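You operate a simulated robot arm through the tools that you are given. There is no shell and no other tool. Be economical: measure what you need, move in short steps, check, and stop when the job is done.

The job below is to be done with a simulated robot arm. You get a single attempt, and the scene is never put back.

TASK
Put tea in the silver pouch as the order board says.
Fine: pouch from the rack; use scoop and funnel, spill none; scoop back, wooden box shut, funnel aside, pouch left in the black stand. Set down upright: scoop. Where these are worked on the way, their far stop is far enough and under half their travel is too little: funnel.

Only the result counts: the job must be done as asked and must still hold three seconds after the hand-in. Knocking over, shifting, dropping, spilling or breaking anything else fails it.

THE ROBOT
A 6-joint arm with a fingered hand, hanging from a carriage that runs on a gantry, over the field with the corners [-1.943, -0.943], [0.557, -0.943], [0.557, 0.537], [-1.943, 0.537] (x, y) and turns from -350 to 338 degrees about z. Base frame: it is fixed where the carriage stands at the start and does not move with it; the origin is on the floor, on the carriage's upright axis, x ahead of it, y to its left, z up. Readings come in m, degrees, newtons and seconds.
With the tool pointing down near the work surface it reaches from about 0.1 to 0.54 m from the robot's upright axis, wherever it stands. Its first joint turns from -166.0 to 166.0 degrees. Places, roughly: funnel [0.7, -0.6, 1.1]; left wooden box [0.7, -0.2, 0.9]; order board [0.8, -0.2, 1]; right box lid [0.7, -0.3, 1]; right wooden box [0.7, -0.3, 0.9]; seat of the black stand [0.5, -0.4, 0.9]. Payload 3.7 kg.
The tool frame sits at the grasp point between the pads (the TCP): z along the fingers, y along the line on which they close. The tips reach 0.026 m beyond it. Largest opening 0.156 m; the body of the gripper starts 0.073 m behind the TCP. The gripper is a hand of 4 fingers: y runs from the thumb to the fingers, the wrist lies at [0, 0, -0.239] in the tool frame.
Orientation is told as [roll, pitch, yaw] about the base's x, y, z axes, in that order, counted from this pose: with the fingers straight down and closing along the base's y, the tool's x points along the base's -x, its y along +y and its z along -z.

THE INTERFACE
- The arm moves only by the tool apply_moves. Its argument "moves" is a list of rows, each an object of numbers (a shift or turn left out is 0): "tx", "ty", "tz": the shift along the tool's x, y, z in units of 100 mm (1.0 is 100 mm); "rx", "ry", "rz": the turn, a rotation vector about the tool's x, y, z in units of 90 degrees (1.0 is 90 degrees). In form: [{"tx": .., "ty": .., "tz": .., "rx": .., "ry": .., "rz": ..}, ...]. A call has 1 to 10 rows; each row is the pose to reach, as a shift and turn from the pose commanded when the call began, along the tool's axes at that moment. A call with a number of a shift or a turn outside -1 to 1 is refused whole. Each row takes 0.2 s and may step no farther than 0.05 m and 8.6 degrees from the row before; otherwise, the whole call is refused. Where a pose cannot be reached the arm comes as near as it can. A force on the tool above 40 N (or 10 N above the force at the start of the call, whichever is more), or a blocked arm, ends the call early, and 0.2 s more pass. In this call time passes only in rows, and 0.2 s behind the last. It gives the time, the measured TCP pose, the force on the tool (base axes), the opening and the grip force at its end, in the units of the frame above (readings bear some noise), with the torque about the TCP (base axes, N m) and any sound that the robot's microphone picked up, and new pictures: "views" is both (left out), scene, wrist or none.
- Cameras (640 x 400 px; columns grow to the right, rows downward): "scene" is now at [0.2491, -0.0417, 1.6826]; the picture's right is [-0.65, -0.76, 0.00], its down [-0.67, 0.57, -0.48] and it looks along [0.37, -0.31, -0.88] (base axes); focal length 275 px, centre (320, 200). "wrist" rides on the gripper at [0.058, -0.058, -0.091] in the tool frame; the picture's right is [0.71, 0.71, 0.00], its down [-0.53, 0.53, -0.67] and it looks along [-0.47, 0.47, 0.74] (tool axes); focal length 265 px, centre (320, 200). There is no depth. A picture from a camera that has moved, and an enlarged one, comes with that camera's place and axes in the base frame and with its lens.
- move_column(by): slides the trunk up (or, below 0, down) by that many m; the arm and the scene camera ride with it, the base frame stays. It gives what a move gives, with no picture.
- steer(legs): drives the robot by 1 to 6 legs, each [ahead, left, turn to the left] in m, m and degrees, along the robot's own axes; the way and the turn of a leg run together, so that a leg with both is an arc; at most 1.5 m and 180 degrees a leg. The arm and the cameras ride along, it lands a little off, and it stops where it bumps. It keeps to its track: a leg is cut to what the track allows. It gives what a move gives, and a new picture of the scene camera.
- set_fingers(finger1, finger2, finger3, thumb_bend): sets how far each is bent, from 0 (flat) to 1 (curled in); at 0.3 the hand is open as for a grip, at 0.7 the pads meet at the TCP. One left out holds its place. A second passes; each finger stops where it meets its share of the squeeze, and holds until it gets a number again. It is the only way to open and close the hand. It gives what a move gives, with no picture; readings hold the bend of each and the force on the fingers (four entries, about 0 where the hand has none), thumb and palm.
- turn_head(pan, tilt): turns the head with the scene camera to pan (to the left, within 155 degrees either way) and tilt (down, from -29 to 69), counted from straight ahead of the robot. It gives what a move gives, and a new picture of the scene camera.
- zoom(camera, box): a new picture of the part [left, top, right, bottom] of that camera's present view, enlarged. No time passes.
- job_done(): hands the job in; it is judged then, once.

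Go step by step. Nothing tells you exact positions but the pictures and the camera data: compare them with the known pose of the tool, close in by small moves and look again before you grip or let go. The budget is 120 turns and 260 pictures, counting those below and the enlarged ones. Unless the task says otherwise, let go and move clear before handing in.

The tools are called by a JSON object that holds its "name" and its "arguments". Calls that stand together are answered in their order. apply_moves: Moves the arm, as the interface text tells. Its arguments: {"type":"object","properties":{"moves":{"type":"array","items":{"type":"object","properties":{"tx":{"type":"number"},"ty":{"type":"number"},"tz":{"type":"number"},"rx":{"type":"number"},"ry":{"type":"number"},"rz":{"type":"number"}}}},"views":{"type":"string","enum":["both","scene","wrist","none"]}},"required":["moves"]} The other tools are called the same way: move_column (by) slides the trunk up or down; set_fingers (finger1, finger2, finger3, thumb_bend) moves the fingers one by one; steer (legs) drives the base; turn_head (pan, tilt) turns the head that bears the scene camera; zoom (camera, box) takes an enlarged picture of a part of a camera's view; job_done () hands the job in.

At the start:

```text
time_s: 0.0
ee_pos: [0.3295, -0.2896, 1.0]
tcp_rot: [-0.1, 0.0, 0.1]
contact_force: [0.6, -0.2, -0.4]
wrist_torque: [-0.02, -0.02, 0.0]
finger_gap: 0.1558
grip_force: 0.2
shape: jaw
bend: [0.3, 0.3, 0.3, 0.3]
finger forces: [0.0, 0.0, 0.0, 0.0, 0.1, 0.0]
trunk travel left (down, up): [-0.525, 0.154]
robot x, y, heading: [-0.0002, -0.0019, -0.1]
head pan, tilt: [-40.4, 61.3]
```

scene: 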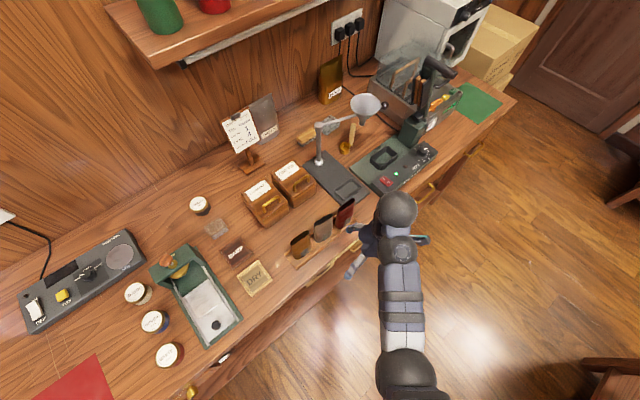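
wrist: 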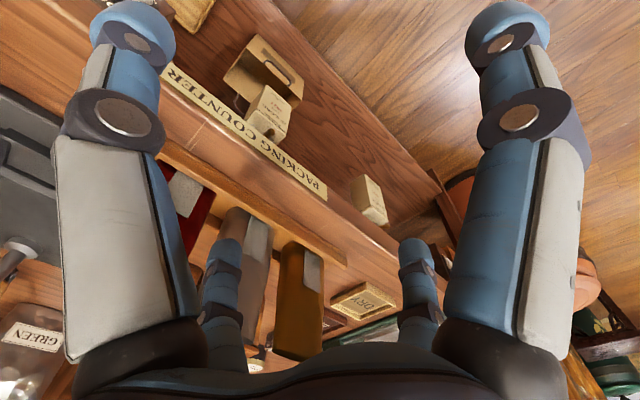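

I see a counter with an order board, two wooden boxes, a rack with three pouches, a funnel on an arm over a black stand. I start by enlarging the key parts.

{"name": "zoom", "arguments": {"camera": "scene", "box": [210, 80, 310, 180]}}

{"name": "zoom", "arguments": {"camera": "scene", "box": [230, 130, 390, 270]}}

{"name": "zoom", "arguments": {"camera": "scene", "box": [290, 50, 450, 210]}}

```text
4.00 times, centred on (260, 130) of scene
camera zoom: at [0.2491, -0.0417, 1.6826], right [-0.65, -0.76, 0.0], down [-0.67, 0.57, -0.48], along [0.37, -0.31, -0.88], focal length 1100 px, centre (560, 480)
```

zoom: 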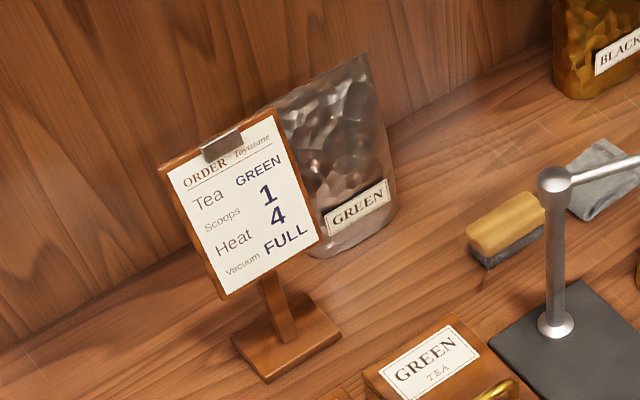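

```text
2.86 times, centred on (310, 200) of scene
camera zoom: at [0.2491, -0.0417, 1.6826], right [-0.65, -0.76, 0.0], down [-0.67, 0.57, -0.48], along [0.37, -0.31, -0.88], focal length 786 px, centre (349, 200)
```

zoom: 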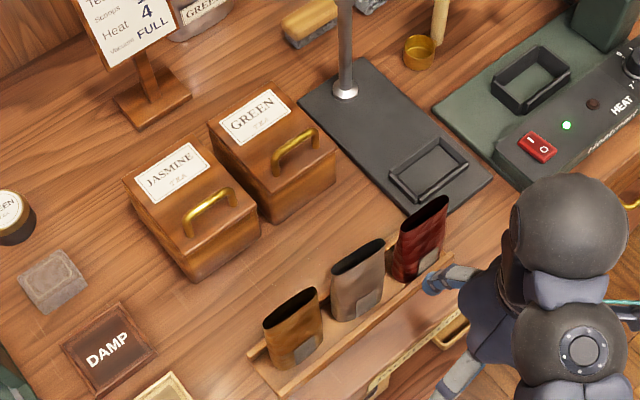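

```text
2.50 times, centred on (370, 130) of scene
camera zoom: at [0.2491, -0.0417, 1.6826], right [-0.65, -0.76, 0.0], down [-0.67, 0.57, -0.48], along [0.37, -0.31, -0.88], focal length 687 px, centre (195, 375)
```

zoom: 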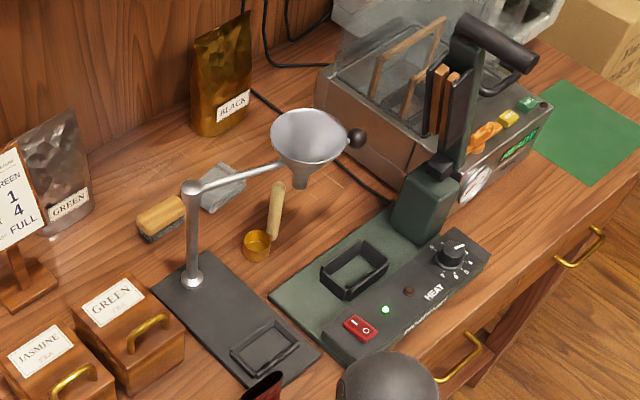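

The order is GREEN tea, 1 scoop. The green box is the right one, the silver pouch is the middle one, and the scoop stands behind the stand. I'll raise the trunk and move the carriage to get a second viewpoint for triangulation.

{"name": "move_column", "arguments": {"by": 0.1}}

{"name": "steer", "arguments": {"legs": [[-0.1, -0.35, 0]]}}

{"name": "turn_head", "arguments": {"pan": 5, "tilt": 55}}

```text
time_s: 1.3
ee_pos: [0.3282, -0.2901, 1.0997]
tcp_rot: [0.1, 0.1, 0.0]
contact_force: [0.1, -0.5, 0.5]
wrist_torque: [-0.03, 0.02, 0.01]
finger_gap: 0.1558
grip_force: 0.0
shape: jaw
bend: [0.3, 0.3, 0.3, 0.3]
finger forces: [0.0, 0.1, 0.1, 0.0, 0.1, 0.0]
trunk travel left (down, up): [-0.625, 0.054]
robot x, y, heading: [0.0005, -0.0012, -0.1]
head pan, tilt: [-40.4, 61.3]
```

```text
time_s: 3.6
ee_pos: [0.2279, -0.635, 1.0998]
tcp_rot: [0.0, -0.1, -0.1]
contact_force: [0.1, -0.1, 0.0]
wrist_torque: [-0.03, -0.02, -0.01]
finger_gap: 0.156
grip_force: 0.0
shape: jaw
bend: [0.3, 0.3, 0.3, 0.3]
finger forces: [0.0, 0.0, 0.1, 0.0, 0.0, 0.0]
trunk travel left (down, up): [-0.625, 0.054]
robot x, y, heading: [-0.0987, -0.3453, 0.1]
head pan, tilt: [-40.4, 61.3]
camera scene: at [0.1489, -0.387, 1.7826], right [-0.65, -0.76, 0.0], down [-0.67, 0.57, -0.48], along [0.37, -0.31, -0.88], focal length 275 px, centre (320, 200)
```

scene: 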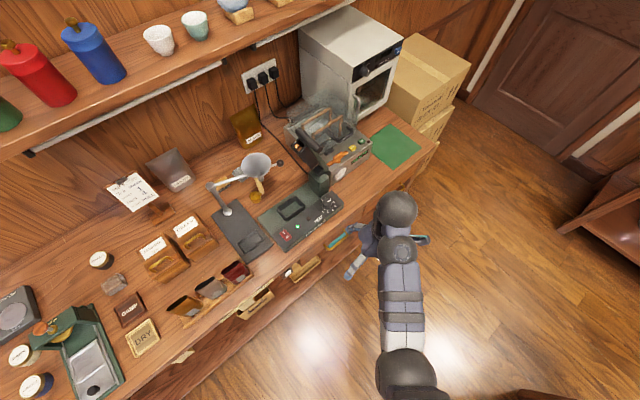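

```text
time_s: 4.8
ee_pos: [0.2287, -0.6347, 1.1007]
tcp_rot: [0.0, 0.1, 0.0]
contact_force: [0.1, 0.5, 0.8]
wrist_torque: [-0.05, 0.0, 0.0]
finger_gap: 0.156
grip_force: 0.0
shape: jaw
bend: [0.3, 0.3, 0.3, 0.3]
finger forces: [0.1, 0.0, 0.0, 0.1, 0.0, 0.0]
trunk travel left (down, up): [-0.625, 0.054]
robot x, y, heading: [-0.1029, -0.3406, -0.3]
head pan, tilt: [5.0, 55.0]
camera scene: at [0.1712, -0.3386, 1.7902], right [0.09, -1.0, 0.0], down [-0.82, -0.07, -0.57], along [0.57, 0.05, -0.82], focal length 275 px, centre (320, 200)
```

scene: 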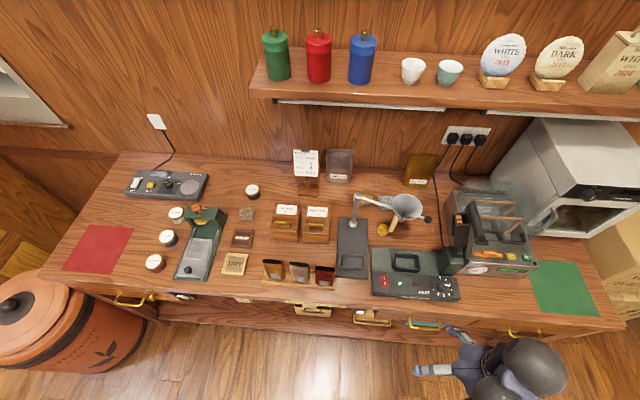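

A clear overview. I'll zoom in on the work area here, then lower the trunk for a flatter view.

{"name": "zoom", "arguments": {"camera": "scene", "box": [250, 180, 450, 305]}}

{"name": "move_column", "arguments": {"by": -0.4}}

{"name": "turn_head", "arguments": {"pan": 5, "tilt": 35}}

{"name": "zoom", "arguments": {"camera": "scene", "box": [250, 140, 450, 265]}}

```text
3.20 times, centred on (350, 242) of scene
camera zoom: at [0.1712, -0.3386, 1.7902], right [0.09, -1.0, 0.0], down [-0.82, -0.07, -0.57], along [0.57, 0.05, -0.82], focal length 880 px, centre (224, 64)
```

zoom: 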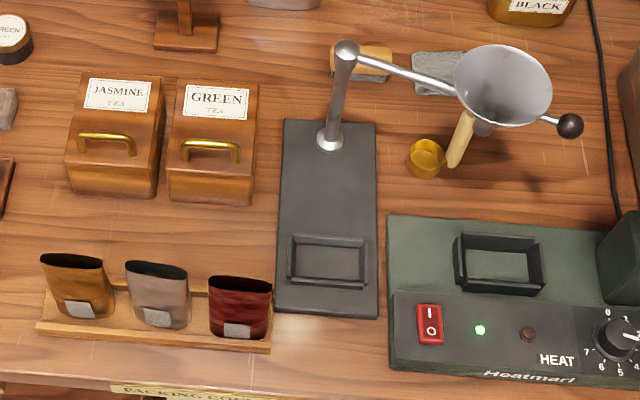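

```text
time_s: 8.6
ee_pos: [0.2282, -0.6357, 0.6996]
tcp_rot: [0.0, -0.1, 0.0]
contact_force: [-0.5, -0.2, -0.6]
wrist_torque: [-0.02, -0.02, -0.01]
finger_gap: 0.1559
grip_force: 0.1
shape: jaw
bend: [0.3, 0.3, 0.3, 0.3]
finger forces: [0.1, 0.1, 0.1, 0.1, 0.0, 0.1]
trunk travel left (down, up): [-0.225, 0.454]
robot x, y, heading: [-0.1018, -0.3431, -0.1]
head pan, tilt: [5.0, 55.0]
```

```text
time_s: 9.4
ee_pos: [0.2291, -0.6366, 0.6991]
tcp_rot: [0.0, 0.0, 0.0]
contact_force: [0.3, -1.3, 1.2]
wrist_torque: [0.03, 0.01, -0.06]
finger_gap: 0.156
grip_force: 0.0
shape: jaw
bend: [0.3, 0.3, 0.3, 0.3]
finger forces: [0.0, 0.1, 0.0, 0.0, 0.1, 0.0]
trunk travel left (down, up): [-0.225, 0.454]
robot x, y, heading: [-0.1024, -0.3449, -0.1]
head pan, tilt: [5.0, 35.0]
camera scene: at [0.1871, -0.3371, 1.4184], right [0.09, -1.0, 0.0], down [-0.57, -0.05, -0.82], along [0.82, 0.07, -0.57], focal length 275 px, centre (320, 200)
```

scene: 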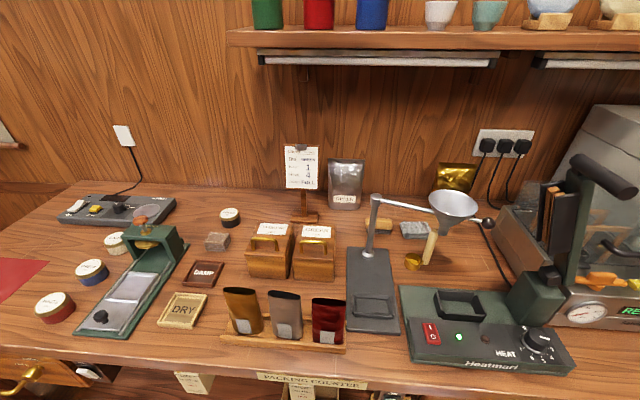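

```text
3.20 times, centred on (350, 202) of scene
camera zoom: at [0.1871, -0.3371, 1.4184], right [0.09, -1.0, 0.0], down [-0.57, -0.05, -0.82], along [0.82, 0.07, -0.57], focal length 880 px, centre (224, 192)
```

zoom: 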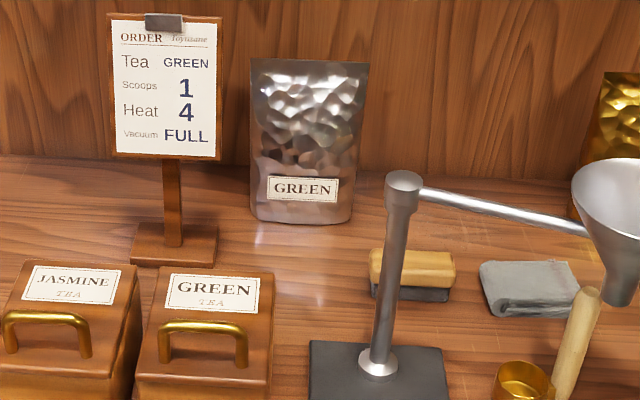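

{"name": "zoom", "arguments": {"camera": "scene", "box": [210, 215, 410, 360]}}

{"name": "zoom", "arguments": {"camera": "scene", "box": [340, 170, 500, 290]}}

{"name": "zoom", "arguments": {"camera": "scene", "box": [240, 210, 340, 290]}}

```text
2.76 times, centred on (310, 288) of scene
camera zoom: at [0.1871, -0.3371, 1.4184], right [0.09, -1.0, 0.0], down [-0.57, -0.05, -0.82], along [0.82, 0.07, -0.57], focal length 758 px, centre (348, -41)
```

zoom: 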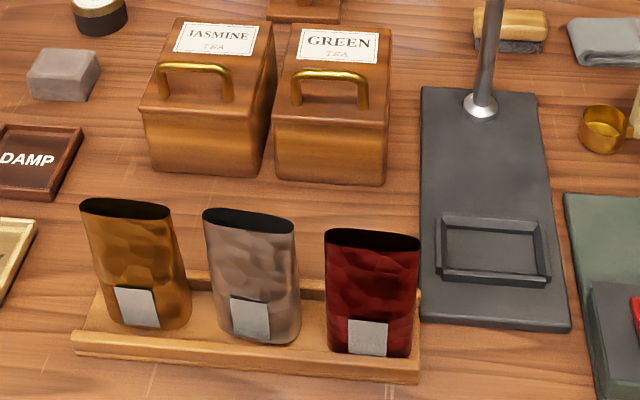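

```text
3.33 times, centred on (420, 230) of scene
camera zoom: at [0.1871, -0.3371, 1.4184], right [0.09, -1.0, 0.0], down [-0.57, -0.05, -0.82], along [0.82, 0.07, -0.57], focal length 917 px, centre (-13, 100)
```

zoom: 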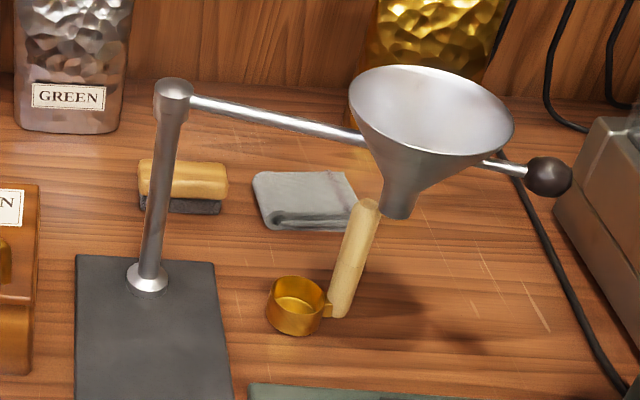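

```text
5.00 times, centred on (290, 250) of scene
camera zoom: at [0.1871, -0.3371, 1.4184], right [0.09, -1.0, 0.0], down [-0.57, -0.05, -0.82], along [0.82, 0.07, -0.57], focal length 1375 px, centre (470, -50)
```

zoom: 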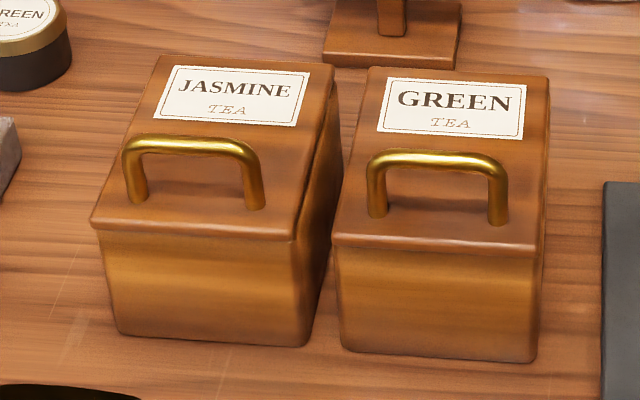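

Triangulation gives roughly: counter z≈0.88, post (0.70,-0.42), funnel (0.655,-0.562, rim 1.09), knob (0.632,-0.63,1.07), seat (0.55,-0.42), silver pouch top (0.479,-0.249,1.0), and the upright-handled scoop at (0.68,-0.55). Next I raise the trunk and turn the hand by -90° so it closes along x.

{"name": "move_column", "arguments": {"by": 0.44}}

{"name": "apply_moves", "arguments": {"moves": [{"rz": 0.095, "ty": 0.1}, {"rz": 0.19, "ty": 0.2}, {"rz": 0.285, "ty": 0.3}, {"rz": 0.38, "ty": 0.4}, {"rz": 0.475, "ty": 0.5}, {"rz": 0.57, "ty": 0.6}, {"rz": 0.665, "ty": 0.7}, {"rz": 0.76, "ty": 0.8}, {"rz": 0.855, "ty": 0.9}, {"rz": 0.95, "ty": 1.0}], "views": "none"}}

{"name": "steer", "arguments": {"legs": [[0.05, 0.25, 0]]}}

```text
refused: 0.44 is not a number from -0.4 to 0.4
```

```text
time_s: 11.6
ee_pos: [0.2339, -0.5379, 0.686]
tcp_rot: [0.0, 0.0, -85.5]
contact_force: [-0.1, -0.5, 0.2]
wrist_torque: [-0.03, 0.0, -0.01]
finger_gap: 0.1562
grip_force: 0.1
shape: jaw
bend: [0.3, 0.3, 0.3, 0.3]
finger forces: [0.1, 0.0, 0.1, 0.1, 0.0, 0.1]
out of reach, approached as far as the arm can: row 5, 6, 7, 8, 9, 10
trunk travel left (down, up): [-0.225, 0.454]
robot x, y, heading: [-0.1012, -0.3473, 0.2]
head pan, tilt: [5.0, 35.0]
```

```text
time_s: 13.5
ee_pos: [0.2829, -0.2911, 0.6863]
tcp_rot: [0.0, 0.0, -85.7]
contact_force: [0.3, 0.2, 0.9]
wrist_torque: [0.01, 0.0, -0.01]
finger_gap: 0.1562
grip_force: 0.0
shape: jaw
bend: [0.3, 0.3, 0.3, 0.3]
finger forces: [0.0, 0.0, 0.0, 0.0, 0.1, 0.1]
trunk travel left (down, up): [-0.225, 0.454]
robot x, y, heading: [-0.0495, -0.0968, -0.0]
head pan, tilt: [5.0, 35.0]
camera scene: at [0.2375, -0.0889, 1.4185], right [0.08, -1.0, 0.0], down [-0.57, -0.05, -0.82], along [0.82, 0.07, -0.57], focal length 275 px, centre (320, 200)
```

scene: 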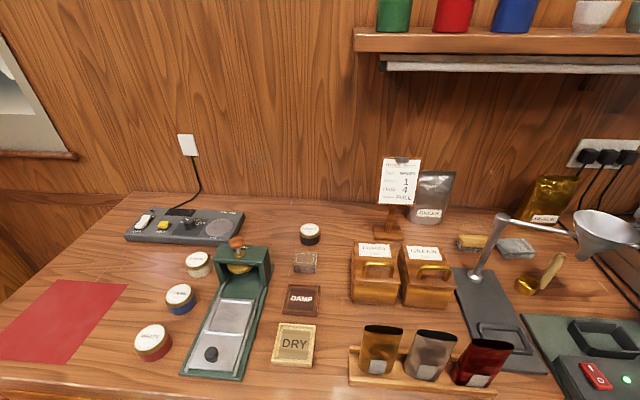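

Column step is limited to 0.4, so I back off slightly and then raise it.

{"name": "steer", "arguments": {"legs": [[-0.06, 0, 0]]}}

{"name": "move_column", "arguments": {"by": 0.4}}

{"name": "apply_moves", "arguments": {"moves": [{"tz": -0.3, "rz": 0.05}, {"tz": -0.6, "rz": 0.05}], "views": "both"}}

```text
time_s: 14.4
ee_pos: [0.2207, -0.2898, 0.6858]
tcp_rot: [0.1, 0.0, -85.7]
contact_force: [0.0, 0.4, 0.0]
wrist_torque: [-0.01, -0.03, 0.0]
finger_gap: 0.1557
grip_force: 0.0
shape: jaw
bend: [0.3, 0.3, 0.3, 0.3]
finger forces: [0.0, 0.0, 0.0, 0.0, 0.0, 0.1]
trunk travel left (down, up): [-0.225, 0.454]
robot x, y, heading: [-0.1083, -0.0944, -0.2]
head pan, tilt: [5.0, 35.0]
camera scene: at [0.1767, -0.089, 1.4183], right [0.08, -1.0, 0.0], down [-0.57, -0.05, -0.82], along [0.82, 0.07, -0.57], focal length 275 px, centre (320, 200)
```

scene: 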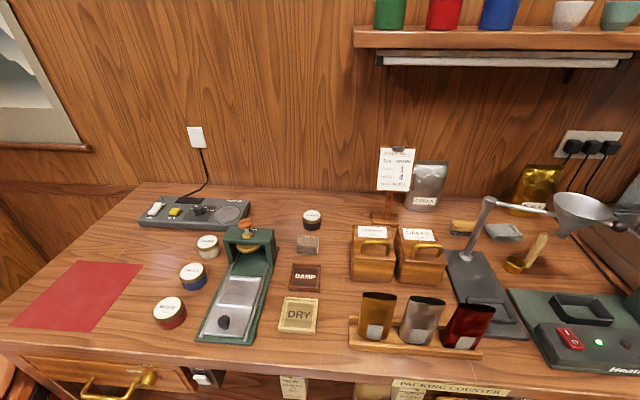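

```text
time_s: 18.3
ee_pos: [0.2219, -0.2901, 1.0862]
tcp_rot: [0.1, 0.0, -85.7]
contact_force: [0.4, -0.4, -0.9]
wrist_torque: [-0.03, 0.02, 0.01]
finger_gap: 0.1561
grip_force: 0.0
shape: jaw
bend: [0.3, 0.3, 0.3, 0.3]
finger forces: [0.0, 0.0, 0.0, 0.0, 0.0, 0.0]
trunk travel left (down, up): [-0.625, 0.054]
robot x, y, heading: [-0.1101, -0.098, -0.4]
head pan, tilt: [5.0, 35.0]
```

```text
time_s: 18.9
ee_pos: [0.237, -0.2986, 1.0934]
tcp_rot: [0.1, 0.0, -90.3]
contact_force: [-0.4, -0.1, 0.6]
wrist_torque: [-0.02, -0.02, 0.02]
finger_gap: 0.156
grip_force: 0.0
shape: jaw
bend: [0.3, 0.3, 0.3, 0.3]
finger forces: [0.1, 0.0, 0.0, 0.0, 0.0, 0.0]
out of reach, approached as far as the arm can: row 1, 2
trunk travel left (down, up): [-0.625, 0.054]
robot x, y, heading: [-0.1062, -0.0956, -0.4]
head pan, tilt: [5.0, 35.0]
camera scene: at [0.1771, -0.089, 1.8184], right [0.08, -1.0, 0.0], down [-0.57, -0.05, -0.82], along [0.82, 0.07, -0.57], focal length 275 px, centre (320, 200)
camera wrist: at [0.1804, -0.2417, 1.1839], right [0.71, 0.7, 0.0], down [0.52, -0.53, 0.67], along [0.47, -0.47, -0.74], focal length 265 px, centre (320, 200)
```

scene: 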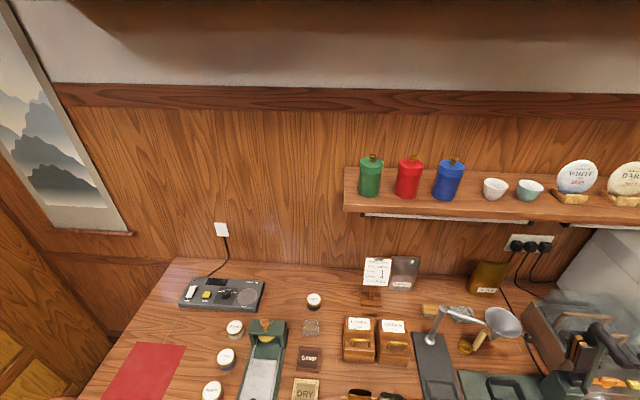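
wrist: 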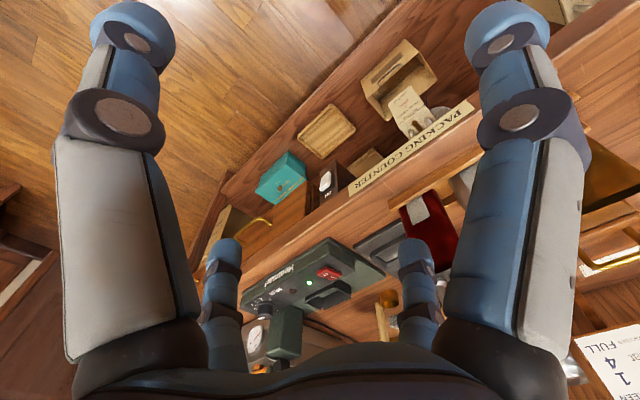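

The hand seems to have four digits in a cross (thumb and opposite finger along y, two more along x). I'll test which finger is which by flattening finger1 and curling finger3.

{"name": "set_fingers", "arguments": {"finger1": 0, "finger3": 0.6}}

{"name": "apply_moves", "arguments": {"moves": [{"tz": 0.05}], "views": "wrist"}}

```text
time_s: 19.9
ee_pos: [0.2369, -0.2979, 1.0926]
tcp_rot: [0.1, 0.0, -90.2]
contact_force: [-0.5, 0.4, 0.2]
wrist_torque: [-0.02, -0.01, 0.0]
finger_gap: 0.13
grip_force: 0.0
shape: fingers
bend: [0.01, 0.3, 0.6, 0.3]
finger forces: [0.1, 0.0, 0.1, 0.1, 0.0, 0.1]
trunk travel left (down, up): [-0.625, 0.054]
robot x, y, heading: [-0.1095, -0.0955, -0.0]
head pan, tilt: [5.0, 35.0]
```

```text
time_s: 20.3
ee_pos: [0.2385, -0.2983, 1.0901]
tcp_rot: [0.1, 0.1, -90.2]
contact_force: [0.3, -0.3, -0.1]
wrist_torque: [-0.01, -0.01, -0.01]
finger_gap: 0.1294
grip_force: 0.1
shape: fingers
bend: [0.01, 0.3, 0.6, 0.3]
finger forces: [0.1, 0.1, 0.1, 0.1, 0.1, 0.0]
trunk travel left (down, up): [-0.625, 0.054]
robot x, y, heading: [-0.1094, -0.0949, -0.1]
head pan, tilt: [5.0, 35.0]
camera wrist: at [0.1809, -0.242, 1.1788], right [0.71, 0.7, 0.0], down [0.52, -0.53, 0.67], along [0.47, -0.47, -0.74], focal length 265 px, centre (320, 200)
```

wrist: 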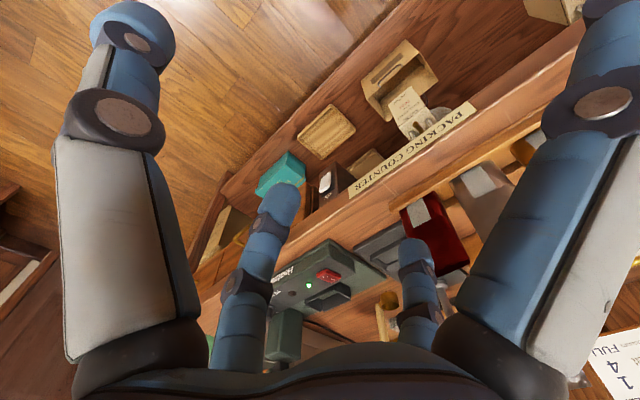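

Finger1 is on +y base side, finger3 on -y, finger2/thumb are the pinch pair along x. I'll flatten both side fingers and measure their tips.

{"name": "set_fingers", "arguments": {"finger1": 0, "finger3": 0}}

{"name": "apply_moves", "arguments": {"moves": [{"tz": 0.05}], "views": "wrist"}}

{"name": "turn_head", "arguments": {"pan": -75, "tilt": 65}}

```text
time_s: 21.3
ee_pos: [0.2384, -0.299, 1.0888]
tcp_rot: [0.1, -0.1, -90.2]
contact_force: [0.6, 0.9, 0.6]
wrist_torque: [0.02, 0.0, -0.02]
finger_gap: 0.1299
grip_force: 0.1
shape: fingers
bend: [0.01, 0.3, 0.01, 0.3]
finger forces: [0.0, 0.1, 0.1, 0.0, 0.0, 0.0]
trunk travel left (down, up): [-0.625, 0.054]
robot x, y, heading: [-0.1126, -0.0917, -0.3]
head pan, tilt: [5.0, 35.0]
```

```text
time_s: 21.7
ee_pos: [0.2388, -0.2996, 1.0826]
tcp_rot: [0.2, 0.0, -90.2]
contact_force: [-0.3, -1.2, 0.3]
wrist_torque: [0.02, 0.01, 0.0]
finger_gap: 0.1298
grip_force: 0.0
shape: fingers
bend: [0.01, 0.3, 0.01, 0.3]
finger forces: [0.0, 0.0, 0.0, 0.0, 0.0, 0.0]
trunk travel left (down, up): [-0.625, 0.054]
robot x, y, heading: [-0.108, -0.0958, -0.2]
head pan, tilt: [5.0, 35.0]
camera wrist: at [0.1812, -0.2422, 1.1734], right [0.71, 0.7, 0.0], down [0.52, -0.53, 0.67], along [0.47, -0.47, -0.74], focal length 265 px, centre (320, 200)
```

wrist: 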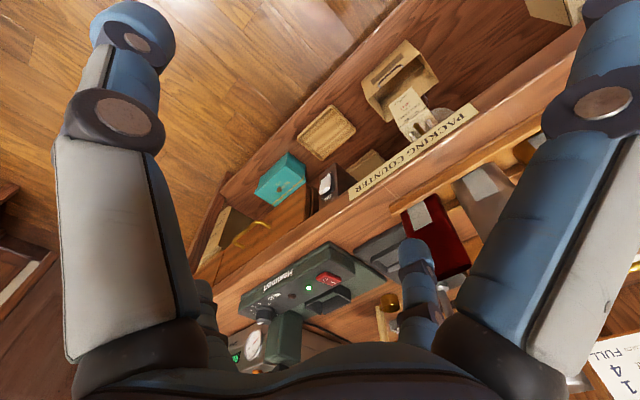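

```text
time_s: 23.2
ee_pos: [0.2381, -0.2988, 1.0832]
tcp_rot: [0.0, 0.1, -90.3]
contact_force: [0.5, -0.2, 0.0]
wrist_torque: [-0.03, 0.0, 0.01]
finger_gap: 0.1296
grip_force: 0.1
shape: fingers
bend: [0.01, 0.3, 0.01, 0.3]
finger forces: [0.0, 0.0, 0.0, 0.0, 0.0, 0.1]
trunk travel left (down, up): [-0.625, 0.054]
robot x, y, heading: [-0.1119, -0.0921, -0.1]
head pan, tilt: [-75.0, 65.0]
camera scene: at [0.105, -0.1551, 1.7786], right [-0.97, -0.26, 0.0], down [-0.23, 0.88, -0.42], along [0.11, -0.41, -0.91], focal length 275 px, centre (320, 200)
```

scene: 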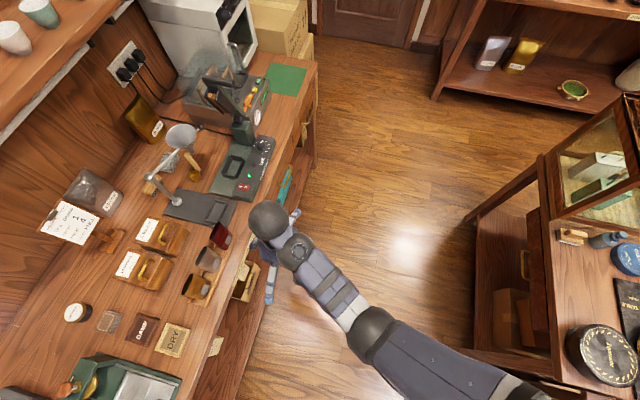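

Flat side fingers have tips at TCP level, ±0.106 m, so I can pinch the pouch rim with thumb/finger2 while staying above its neighbours. I'll drive so the hand hovers over the silver pouch.

{"name": "steer", "arguments": {"legs": [[0.235, 0.05, 0]]}}

{"name": "turn_head", "arguments": {"pan": -45, "tilt": 65}}

{"name": "apply_moves", "arguments": {"moves": [{"tz": 0.02}], "views": "wrist"}}

```text
time_s: 25.0
ee_pos: [0.475, -0.2508, 1.0826]
tcp_rot: [0.0, 0.0, -90.2]
contact_force: [-0.4, 0.8, 0.0]
wrist_torque: [0.02, -0.02, 0.0]
finger_gap: 0.1299
grip_force: 0.0
shape: fingers
bend: [0.01, 0.3, 0.01, 0.3]
finger forces: [0.0, 0.1, 0.0, 0.1, 0.0, 0.0]
trunk travel left (down, up): [-0.625, 0.054]
robot x, y, heading: [0.1284, -0.0473, -0.3]
head pan, tilt: [-75.0, 65.0]
camera scene: at [0.3425, -0.1058, 1.7786], right [-0.97, -0.26, 0.0], down [-0.23, 0.88, -0.42], along [0.11, -0.41, -0.91], focal length 275 px, centre (320, 200)
```

scene: 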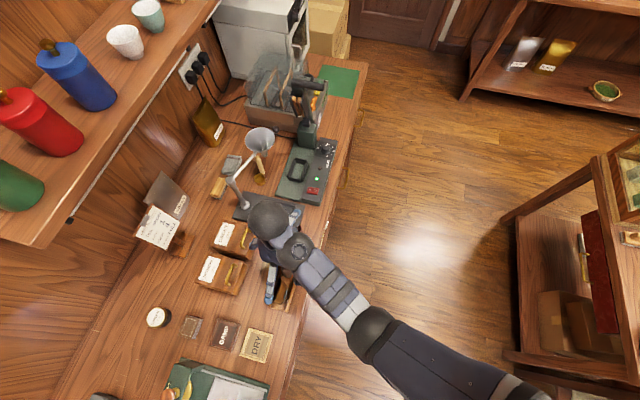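

```text
time_s: 25.9
ee_pos: [0.4767, -0.2513, 1.0831]
tcp_rot: [0.1, 0.0, -90.2]
contact_force: [0.3, -1.0, -0.3]
wrist_torque: [0.02, -0.01, 0.01]
finger_gap: 0.1299
grip_force: 0.1
shape: fingers
bend: [0.01, 0.3, 0.01, 0.3]
finger forces: [0.0, 0.0, 0.1, 0.0, 0.0, 0.0]
trunk travel left (down, up): [-0.625, 0.054]
robot x, y, heading: [0.1253, -0.0445, -0.4]
head pan, tilt: [-45.0, 65.0]
camera scene: at [0.3697, -0.0902, 1.7786], right [-0.71, -0.7, 0.0], down [-0.64, 0.64, -0.42], along [0.3, -0.3, -0.91], focal length 275 px, centre (320, 200)
```

scene: 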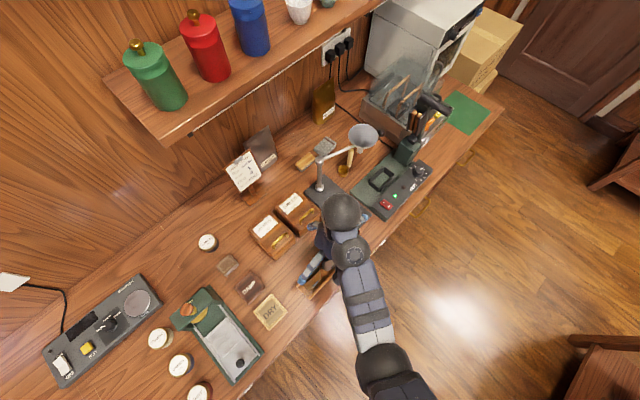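

```text
time_s: 26.3
ee_pos: [0.4757, -0.2499, 1.0792]
tcp_rot: [0.1, 0.1, -90.2]
contact_force: [-0.5, 0.5, 0.5]
wrist_torque: [0.01, 0.02, 0.02]
finger_gap: 0.1298
grip_force: 0.1
shape: fingers
bend: [0.01, 0.3, 0.01, 0.3]
finger forces: [0.0, 0.0, 0.0, 0.0, 0.1, 0.0]
trunk travel left (down, up): [-0.625, 0.054]
robot x, y, heading: [0.1347, -0.0459, -0.1]
head pan, tilt: [-45.0, 65.0]
camera wrist: at [0.4186, -0.1928, 1.1714], right [0.71, 0.7, 0.0], down [0.52, -0.53, 0.67], along [0.47, -0.47, -0.74], focal length 265 px, centre (320, 200)
```

wrist: 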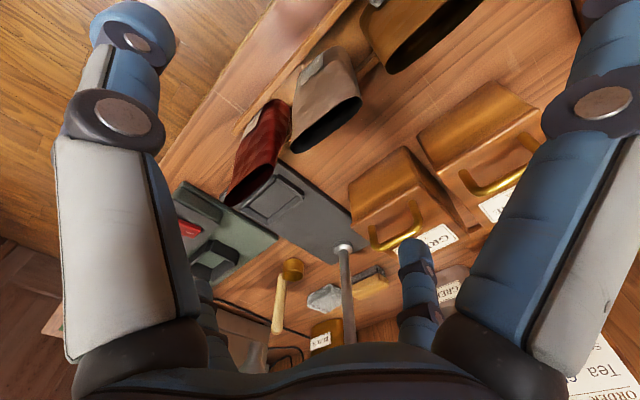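

The pouch rim centre reads (0.481,-0.248) with a yaw of about -4°. I'll align, pre-close the pinch pair and descend to just above the rim.

{"name": "set_fingers", "arguments": {"finger2": 0.42, "thumb_bend": 0.42}}

{"name": "apply_moves", "arguments": {"moves": [{"tx": 0.02, "ty": 0.05, "tz": 0.15, "rz": 0.045}, {"tx": 0.02, "ty": 0.05, "tz": 0.3, "rz": 0.045}, {"tx": 0.02, "ty": 0.05, "tz": 0.45, "rz": 0.045}], "views": "wrist"}}

{"name": "turn_head", "arguments": {"pan": -10, "tilt": 65}}

```text
time_s: 27.3
ee_pos: [0.476, -0.25, 1.0812]
tcp_rot: [0.1, 0.1, -90.3]
contact_force: [-0.6, 0.3, -0.9]
wrist_torque: [-0.01, -0.02, 0.02]
finger_gap: 0.1185
grip_force: 0.1
shape: fingers
bend: [0.01, 0.42, 0.01, 0.42]
finger forces: [0.1, 0.1, 0.1, 0.0, 0.1, 0.1]
trunk travel left (down, up): [-0.625, 0.054]
robot x, y, heading: [0.1248, -0.0484, -0.1]
head pan, tilt: [-45.0, 65.0]
```

```text
time_s: 28.1
ee_pos: [0.4798, -0.2478, 1.0361]
tcp_rot: [0.2, 0.1, -94.3]
contact_force: [0.2, -1.1, -0.1]
wrist_torque: [-0.01, 0.03, -0.03]
finger_gap: 0.1184
grip_force: 0.0
shape: fingers
bend: [0.01, 0.42, 0.01, 0.42]
finger forces: [0.0, 0.0, 0.0, 0.1, 0.1, 0.0]
trunk travel left (down, up): [-0.625, 0.054]
robot x, y, heading: [0.1273, -0.046, -0.4]
head pan, tilt: [-45.0, 65.0]
camera wrist: at [0.4278, -0.1868, 1.126], right [0.76, 0.65, 0.0], down [0.48, -0.56, 0.67], along [0.44, -0.51, -0.74], focal length 265 px, centre (320, 200)
```

wrist: 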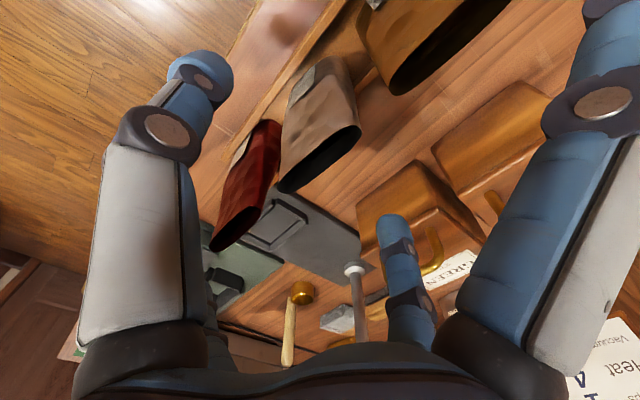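

```text
time_s: 29.1
ee_pos: [0.4813, -0.249, 1.0352]
tcp_rot: [0.1, 0.0, -94.2]
contact_force: [-0.1, 0.5, 0.3]
wrist_torque: [-0.01, -0.01, -0.03]
finger_gap: 0.1185
grip_force: 0.1
shape: fingers
bend: [0.01, 0.42, 0.01, 0.42]
finger forces: [0.0, 0.0, 0.0, 0.0, 0.1, 0.1]
trunk travel left (down, up): [-0.625, 0.054]
robot x, y, heading: [0.1305, -0.0475, -0.3]
head pan, tilt: [-10.0, 65.0]
camera scene: at [0.3867, -0.0579, 1.7786], right [-0.18, -0.98, 0.0], down [-0.89, 0.16, -0.42], along [0.42, -0.08, -0.91], focal length 275 px, centre (320, 200)
```

scene: 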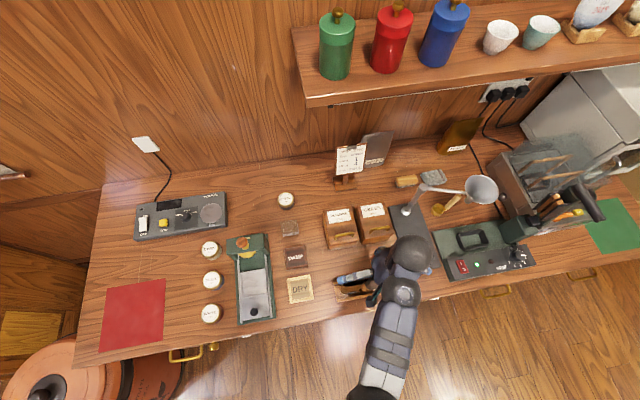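

Aligned; rim is about 0.034 m below TCP. I descend 28 mm and pinch.

{"name": "apply_moves", "arguments": {"moves": [{"tz": 0.1}, {"tz": 0.2}, {"tz": 0.29}], "views": "wrist"}}

{"name": "set_fingers", "arguments": {"finger2": 0.6, "thumb_bend": 0.6}}

{"name": "apply_moves", "arguments": {"moves": [{"tz": 0.0}], "views": "wrist"}}

```text
time_s: 29.9
ee_pos: [0.4806, -0.2483, 1.007]
tcp_rot: [0.1, 0.0, -94.3]
contact_force: [0.4, -0.3, 0.3]
wrist_torque: [-0.07, 0.03, 0.01]
finger_gap: 0.1188
grip_force: 0.5
shape: fingers
bend: [0.0, 0.42, 0.0, 0.42]
finger forces: [0.0, 0.0, 0.5, 0.0, 0.1, 0.1]
trunk travel left (down, up): [-0.625, 0.054]
robot x, y, heading: [0.1246, -0.0458, -0.4]
head pan, tilt: [-10.0, 65.0]
camera wrist: at [0.4277, -0.1868, 1.0973], right [0.76, 0.65, 0.0], down [0.48, -0.56, 0.67], along [0.44, -0.51, -0.74], focal length 265 px, centre (320, 200)
```

wrist: 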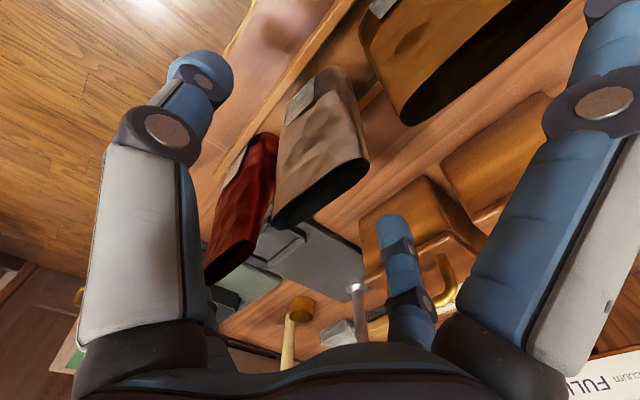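

```text
time_s: 30.9
ee_pos: [0.4805, -0.2474, 1.0071]
tcp_rot: [0.1, 0.0, -94.3]
contact_force: [0.3, 0.2, 0.0]
wrist_torque: [-0.04, -0.01, -0.01]
finger_gap: 0.1061
grip_force: 0.4
shape: fingers
bend: [0.0, 0.6, 0.0, 0.6]
finger forces: [0.2, 0.0, 0.5, 0.1, 0.1, 0.0]
trunk travel left (down, up): [-0.625, 0.054]
robot x, y, heading: [0.1277, -0.0469, 0.2]
head pan, tilt: [-10.0, 65.0]
```

```text
time_s: 31.4
ee_pos: [0.4808, -0.2483, 1.0073]
tcp_rot: [0.1, 0.0, -94.1]
contact_force: [0.0, 0.5, 0.1]
wrist_torque: [-0.03, 0.01, 0.01]
finger_gap: 0.1062
grip_force: 0.1
shape: fingers
bend: [0.0, 0.6, 0.0, 0.6]
finger forces: [0.1, 0.0, 0.6, 0.0, 0.1, 0.0]
trunk travel left (down, up): [-0.625, 0.054]
robot x, y, heading: [0.1299, -0.0492, -0.2]
head pan, tilt: [-10.0, 65.0]
camera wrist: at [0.4277, -0.1868, 1.0973], right [0.76, 0.65, 0.0], down [0.48, -0.56, 0.67], along [0.44, -0.51, -0.74], focal length 265 px, centre (320, 200)
```

wrist: 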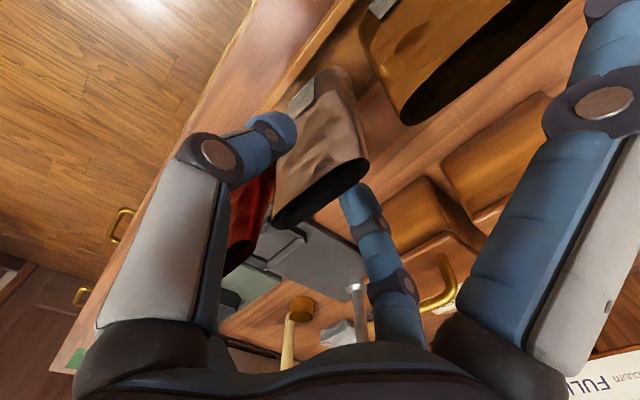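

A light 0.5 N touch of the side finger on the red pouch; I lift 3 mm and then pinch gently.

{"name": "apply_moves", "arguments": {"moves": [{"tz": -0.035}], "views": "none"}}

{"name": "set_fingers", "arguments": {"finger2": 0.68, "thumb_bend": 0.68}}

{"name": "apply_moves", "arguments": {"moves": [{"tz": 0.0}], "views": "wrist"}}

```text
time_s: 31.8
ee_pos: [0.4799, -0.2485, 1.0106]
tcp_rot: [0.1, 0.0, -94.1]
contact_force: [-1.2, -0.1, -0.4]
wrist_torque: [0.0, -0.03, 0.01]
finger_gap: 0.1059
grip_force: 0.0
shape: fingers
bend: [0.0, 0.6, 0.0, 0.6]
finger forces: [0.0, 0.1, 0.0, 0.1, 0.0, 0.0]
trunk travel left (down, up): [-0.625, 0.054]
robot x, y, heading: [0.1254, -0.0473, -0.3]
head pan, tilt: [-10.0, 65.0]
```

```text
time_s: 32.8
ee_pos: [0.4805, -0.2478, 1.0097]
tcp_rot: [0.0, 0.0, -94.2]
contact_force: [-0.7, 0.5, -0.8]
wrist_torque: [0.02, -0.05, 0.02]
finger_gap: 0.1035
grip_force: 1.2
shape: fingers
bend: [0.0, 0.66, 0.0, 0.67]
finger forces: [0.0, 1.6, 0.0, 0.0, 1.7, 0.1]
trunk travel left (down, up): [-0.625, 0.054]
robot x, y, heading: [0.1274, -0.0445, -0.3]
head pan, tilt: [-10.0, 65.0]
```

```text
time_s: 33.1
ee_pos: [0.4804, -0.2473, 1.0108]
tcp_rot: [0.2, 0.1, -94.2]
contact_force: [0.0, 0.5, -0.2]
wrist_torque: [-0.02, -0.05, 0.01]
finger_gap: 0.1038
grip_force: 1.2
shape: fingers
bend: [0.0, 0.66, 0.0, 0.67]
finger forces: [0.0, 1.6, 0.0, 0.0, 1.6, 0.0]
trunk travel left (down, up): [-0.625, 0.054]
robot x, y, heading: [0.1297, -0.0479, 0.1]
head pan, tilt: [-10.0, 65.0]
camera wrist: at [0.4277, -0.1867, 1.1009], right [0.76, 0.65, 0.0], down [0.48, -0.56, 0.67], along [0.44, -0.51, -0.74], focal length 265 px, centre (320, 200)
```

wrist: 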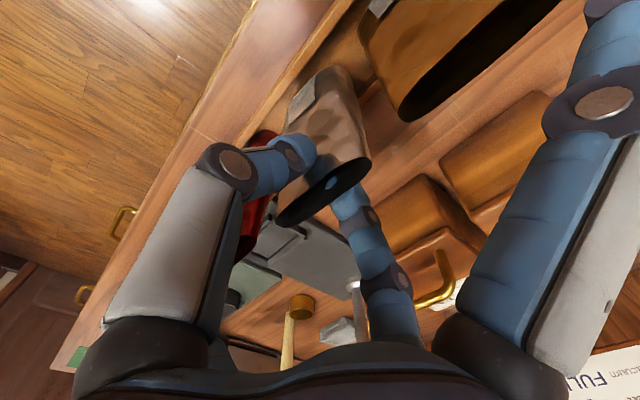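

Contact on both sides at 1.6 N. I tighten a bit and lift slowly.

{"name": "set_fingers", "arguments": {"finger2": 0.74, "thumb_bend": 0.74}}

{"name": "apply_moves", "arguments": {"moves": [{"tz": -0.05}, {"tz": -0.1}, {"tz": -0.2}, {"tz": -0.3}], "views": "both"}}

```text
time_s: 34.1
ee_pos: [0.4807, -0.2485, 1.0101]
tcp_rot: [0.1, 0.0, -94.1]
contact_force: [-0.4, -0.8, -0.4]
wrist_torque: [-0.03, 0.0, 0.01]
finger_gap: 0.1025
grip_force: 8.8
shape: fingers
bend: [0.0, 0.65, 0.0, 0.68]
finger forces: [0.1, 8.4, 0.0, 0.0, 8.2, 0.0]
trunk travel left (down, up): [-0.625, 0.054]
robot x, y, heading: [0.1293, -0.0462, -0.3]
head pan, tilt: [-10.0, 65.0]
```

```text
time_s: 35.1
ee_pos: [0.4811, -0.2472, 1.0407]
tcp_rot: [0.2, 0.0, -94.2]
contact_force: [-0.1, 0.2, -0.2]
wrist_torque: [0.01, -0.03, -0.01]
finger_gap: 0.1024
grip_force: 8.0
shape: fingers
bend: [0.0, 0.65, 0.0, 0.68]
finger forces: [0.1, 8.3, 0.0, 0.0, 8.1, 0.0]
trunk travel left (down, up): [-0.625, 0.054]
robot x, y, heading: [0.1271, -0.0487, 0.2]
head pan, tilt: [-10.0, 65.0]
camera scene: at [0.3867, -0.0578, 1.7786], right [-0.18, -0.98, 0.0], down [-0.89, 0.16, -0.42], along [0.42, -0.07, -0.91], focal length 275 px, centre (320, 200)
camera wrist: at [0.428, -0.1865, 1.1314], right [0.76, 0.65, 0.0], down [0.48, -0.56, 0.67], along [0.44, -0.51, -0.74], focal length 265 px, centre (320, 200)
```

scene: 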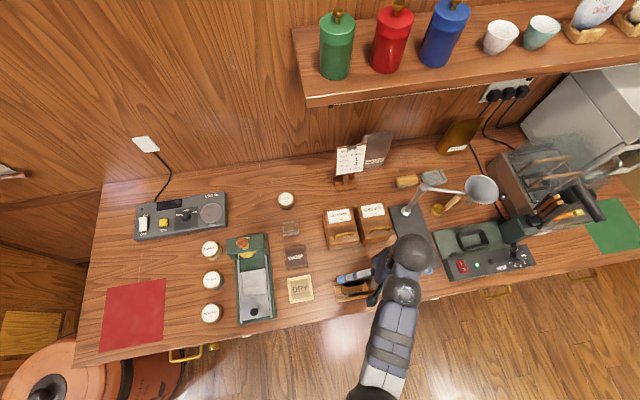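
wrist: 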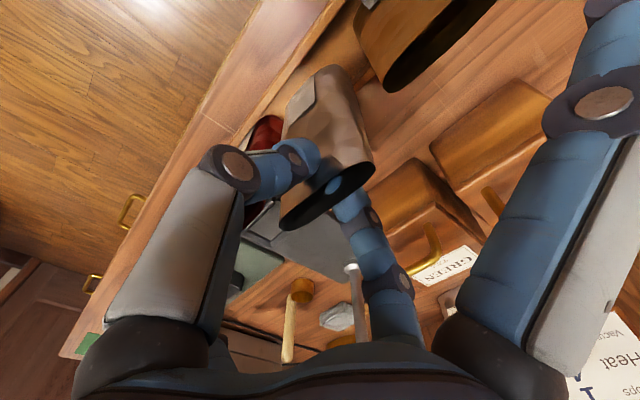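

The pouch is held and rising. I lift more, then move forward out of the rack row.

{"name": "apply_moves", "arguments": {"moves": [{"tz": -0.2}, {"tz": -0.4}, {"tz": -0.4, "ty": 0.2, "tx": 0.014}, {"tz": -0.4, "ty": 0.4, "tx": 0.028}, {"tz": -0.4, "ty": 0.6, "tx": 0.042}, {"tz": -0.4, "ty": 0.7, "tx": 0.049}], "views": "wrist"}}

```text
time_s: 36.5
ee_pos: [0.5512, -0.2483, 1.0807]
tcp_rot: [0.2, 0.0, -94.3]
contact_force: [-0.6, 0.0, 0.7]
wrist_torque: [-0.01, -0.01, 0.01]
finger_gap: 0.1026
grip_force: 7.9
shape: fingers
bend: [0.0, 0.65, 0.0, 0.68]
finger forces: [0.1, 8.2, 0.0, 0.1, 8.2, 0.1]
trunk travel left (down, up): [-0.625, 0.054]
robot x, y, heading: [0.129, -0.0503, -0.3]
head pan, tilt: [-10.0, 65.0]
camera wrist: at [0.4985, -0.1873, 1.171], right [0.76, 0.65, 0.0], down [0.48, -0.56, 0.67], along [0.44, -0.51, -0.74], focal length 265 px, centre (320, 200)
```

wrist: 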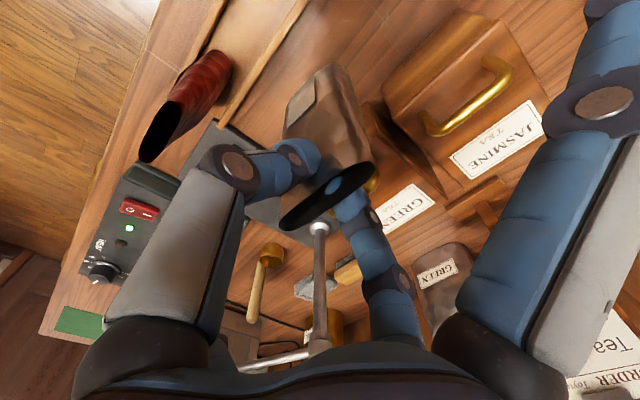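

Next I drive sideways toward the stand and look at the seat from the wrist.

{"name": "steer", "arguments": {"legs": [[0, -0.12, 0]]}}

{"name": "apply_moves", "arguments": {"moves": [{"tz": 0.0}], "views": "wrist"}}

```text
time_s: 37.8
ee_pos: [0.5508, -0.3669, 1.0798]
tcp_rot: [0.1, 0.0, -94.2]
contact_force: [-0.4, 1.1, -0.2]
wrist_torque: [-0.02, -0.01, -0.02]
finger_gap: 0.1025
grip_force: 8.9
shape: fingers
bend: [0.0, 0.65, 0.0, 0.68]
finger forces: [0.0, 8.1, 0.0, 0.0, 8.2, 0.0]
trunk travel left (down, up): [-0.625, 0.054]
robot x, y, heading: [0.1277, -0.1654, 0.0]
head pan, tilt: [-10.0, 65.0]
camera scene: at [0.3863, -0.1774, 1.7786], right [-0.18, -0.98, 0.0], down [-0.89, 0.16, -0.42], along [0.42, -0.07, -0.91], focal length 275 px, centre (320, 200)
```

scene: 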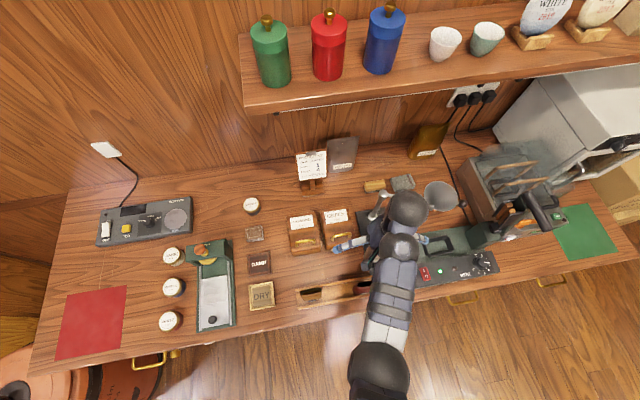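

```text
time_s: 38.2
ee_pos: [0.5504, -0.3687, 1.0815]
tcp_rot: [0.1, 0.0, -94.2]
contact_force: [0.0, 0.5, 0.5]
wrist_torque: [-0.01, -0.02, -0.02]
finger_gap: 0.1026
grip_force: 8.5
shape: fingers
bend: [0.0, 0.65, 0.0, 0.68]
finger forces: [0.1, 8.2, 0.0, 0.0, 8.2, 0.0]
trunk travel left (down, up): [-0.625, 0.054]
robot x, y, heading: [0.1282, -0.1657, -0.3]
head pan, tilt: [-10.0, 65.0]
camera wrist: at [0.4978, -0.3069, 1.1708], right [0.76, 0.65, 0.0], down [0.48, -0.56, 0.67], along [0.44, -0.51, -0.74], focal length 265 px, centre (320, 200)
```

wrist: 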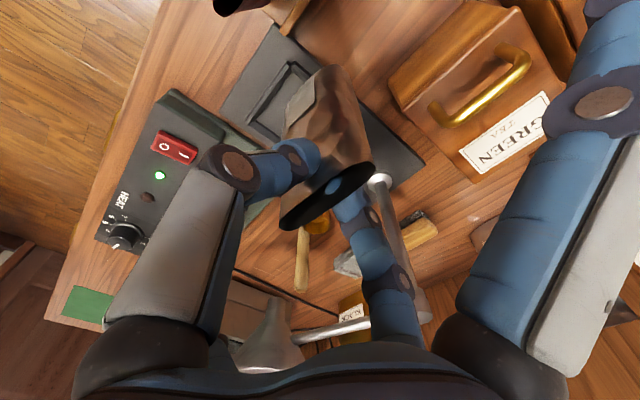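

{"name": "zoom", "arguments": {"camera": "wrist", "box": [200, 20, 400, 145]}}

```text
3.20 times, centred on (300, 82) of wrist
camera zoom: at [0.4978, -0.3069, 1.1708], right [0.76, 0.65, 0.0], down [0.48, -0.56, 0.67], along [0.44, -0.51, -0.74], focal length 849 px, centre (384, 576)
```

zoom: 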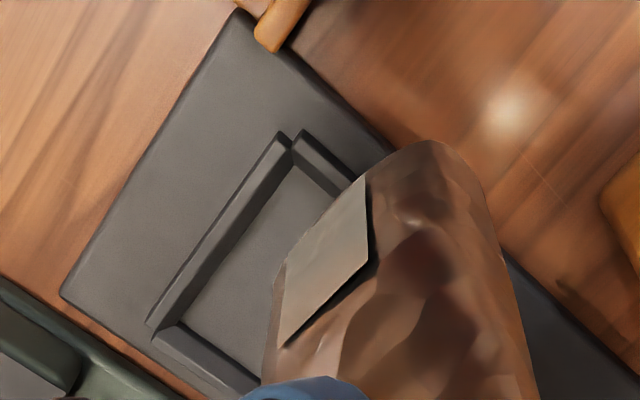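

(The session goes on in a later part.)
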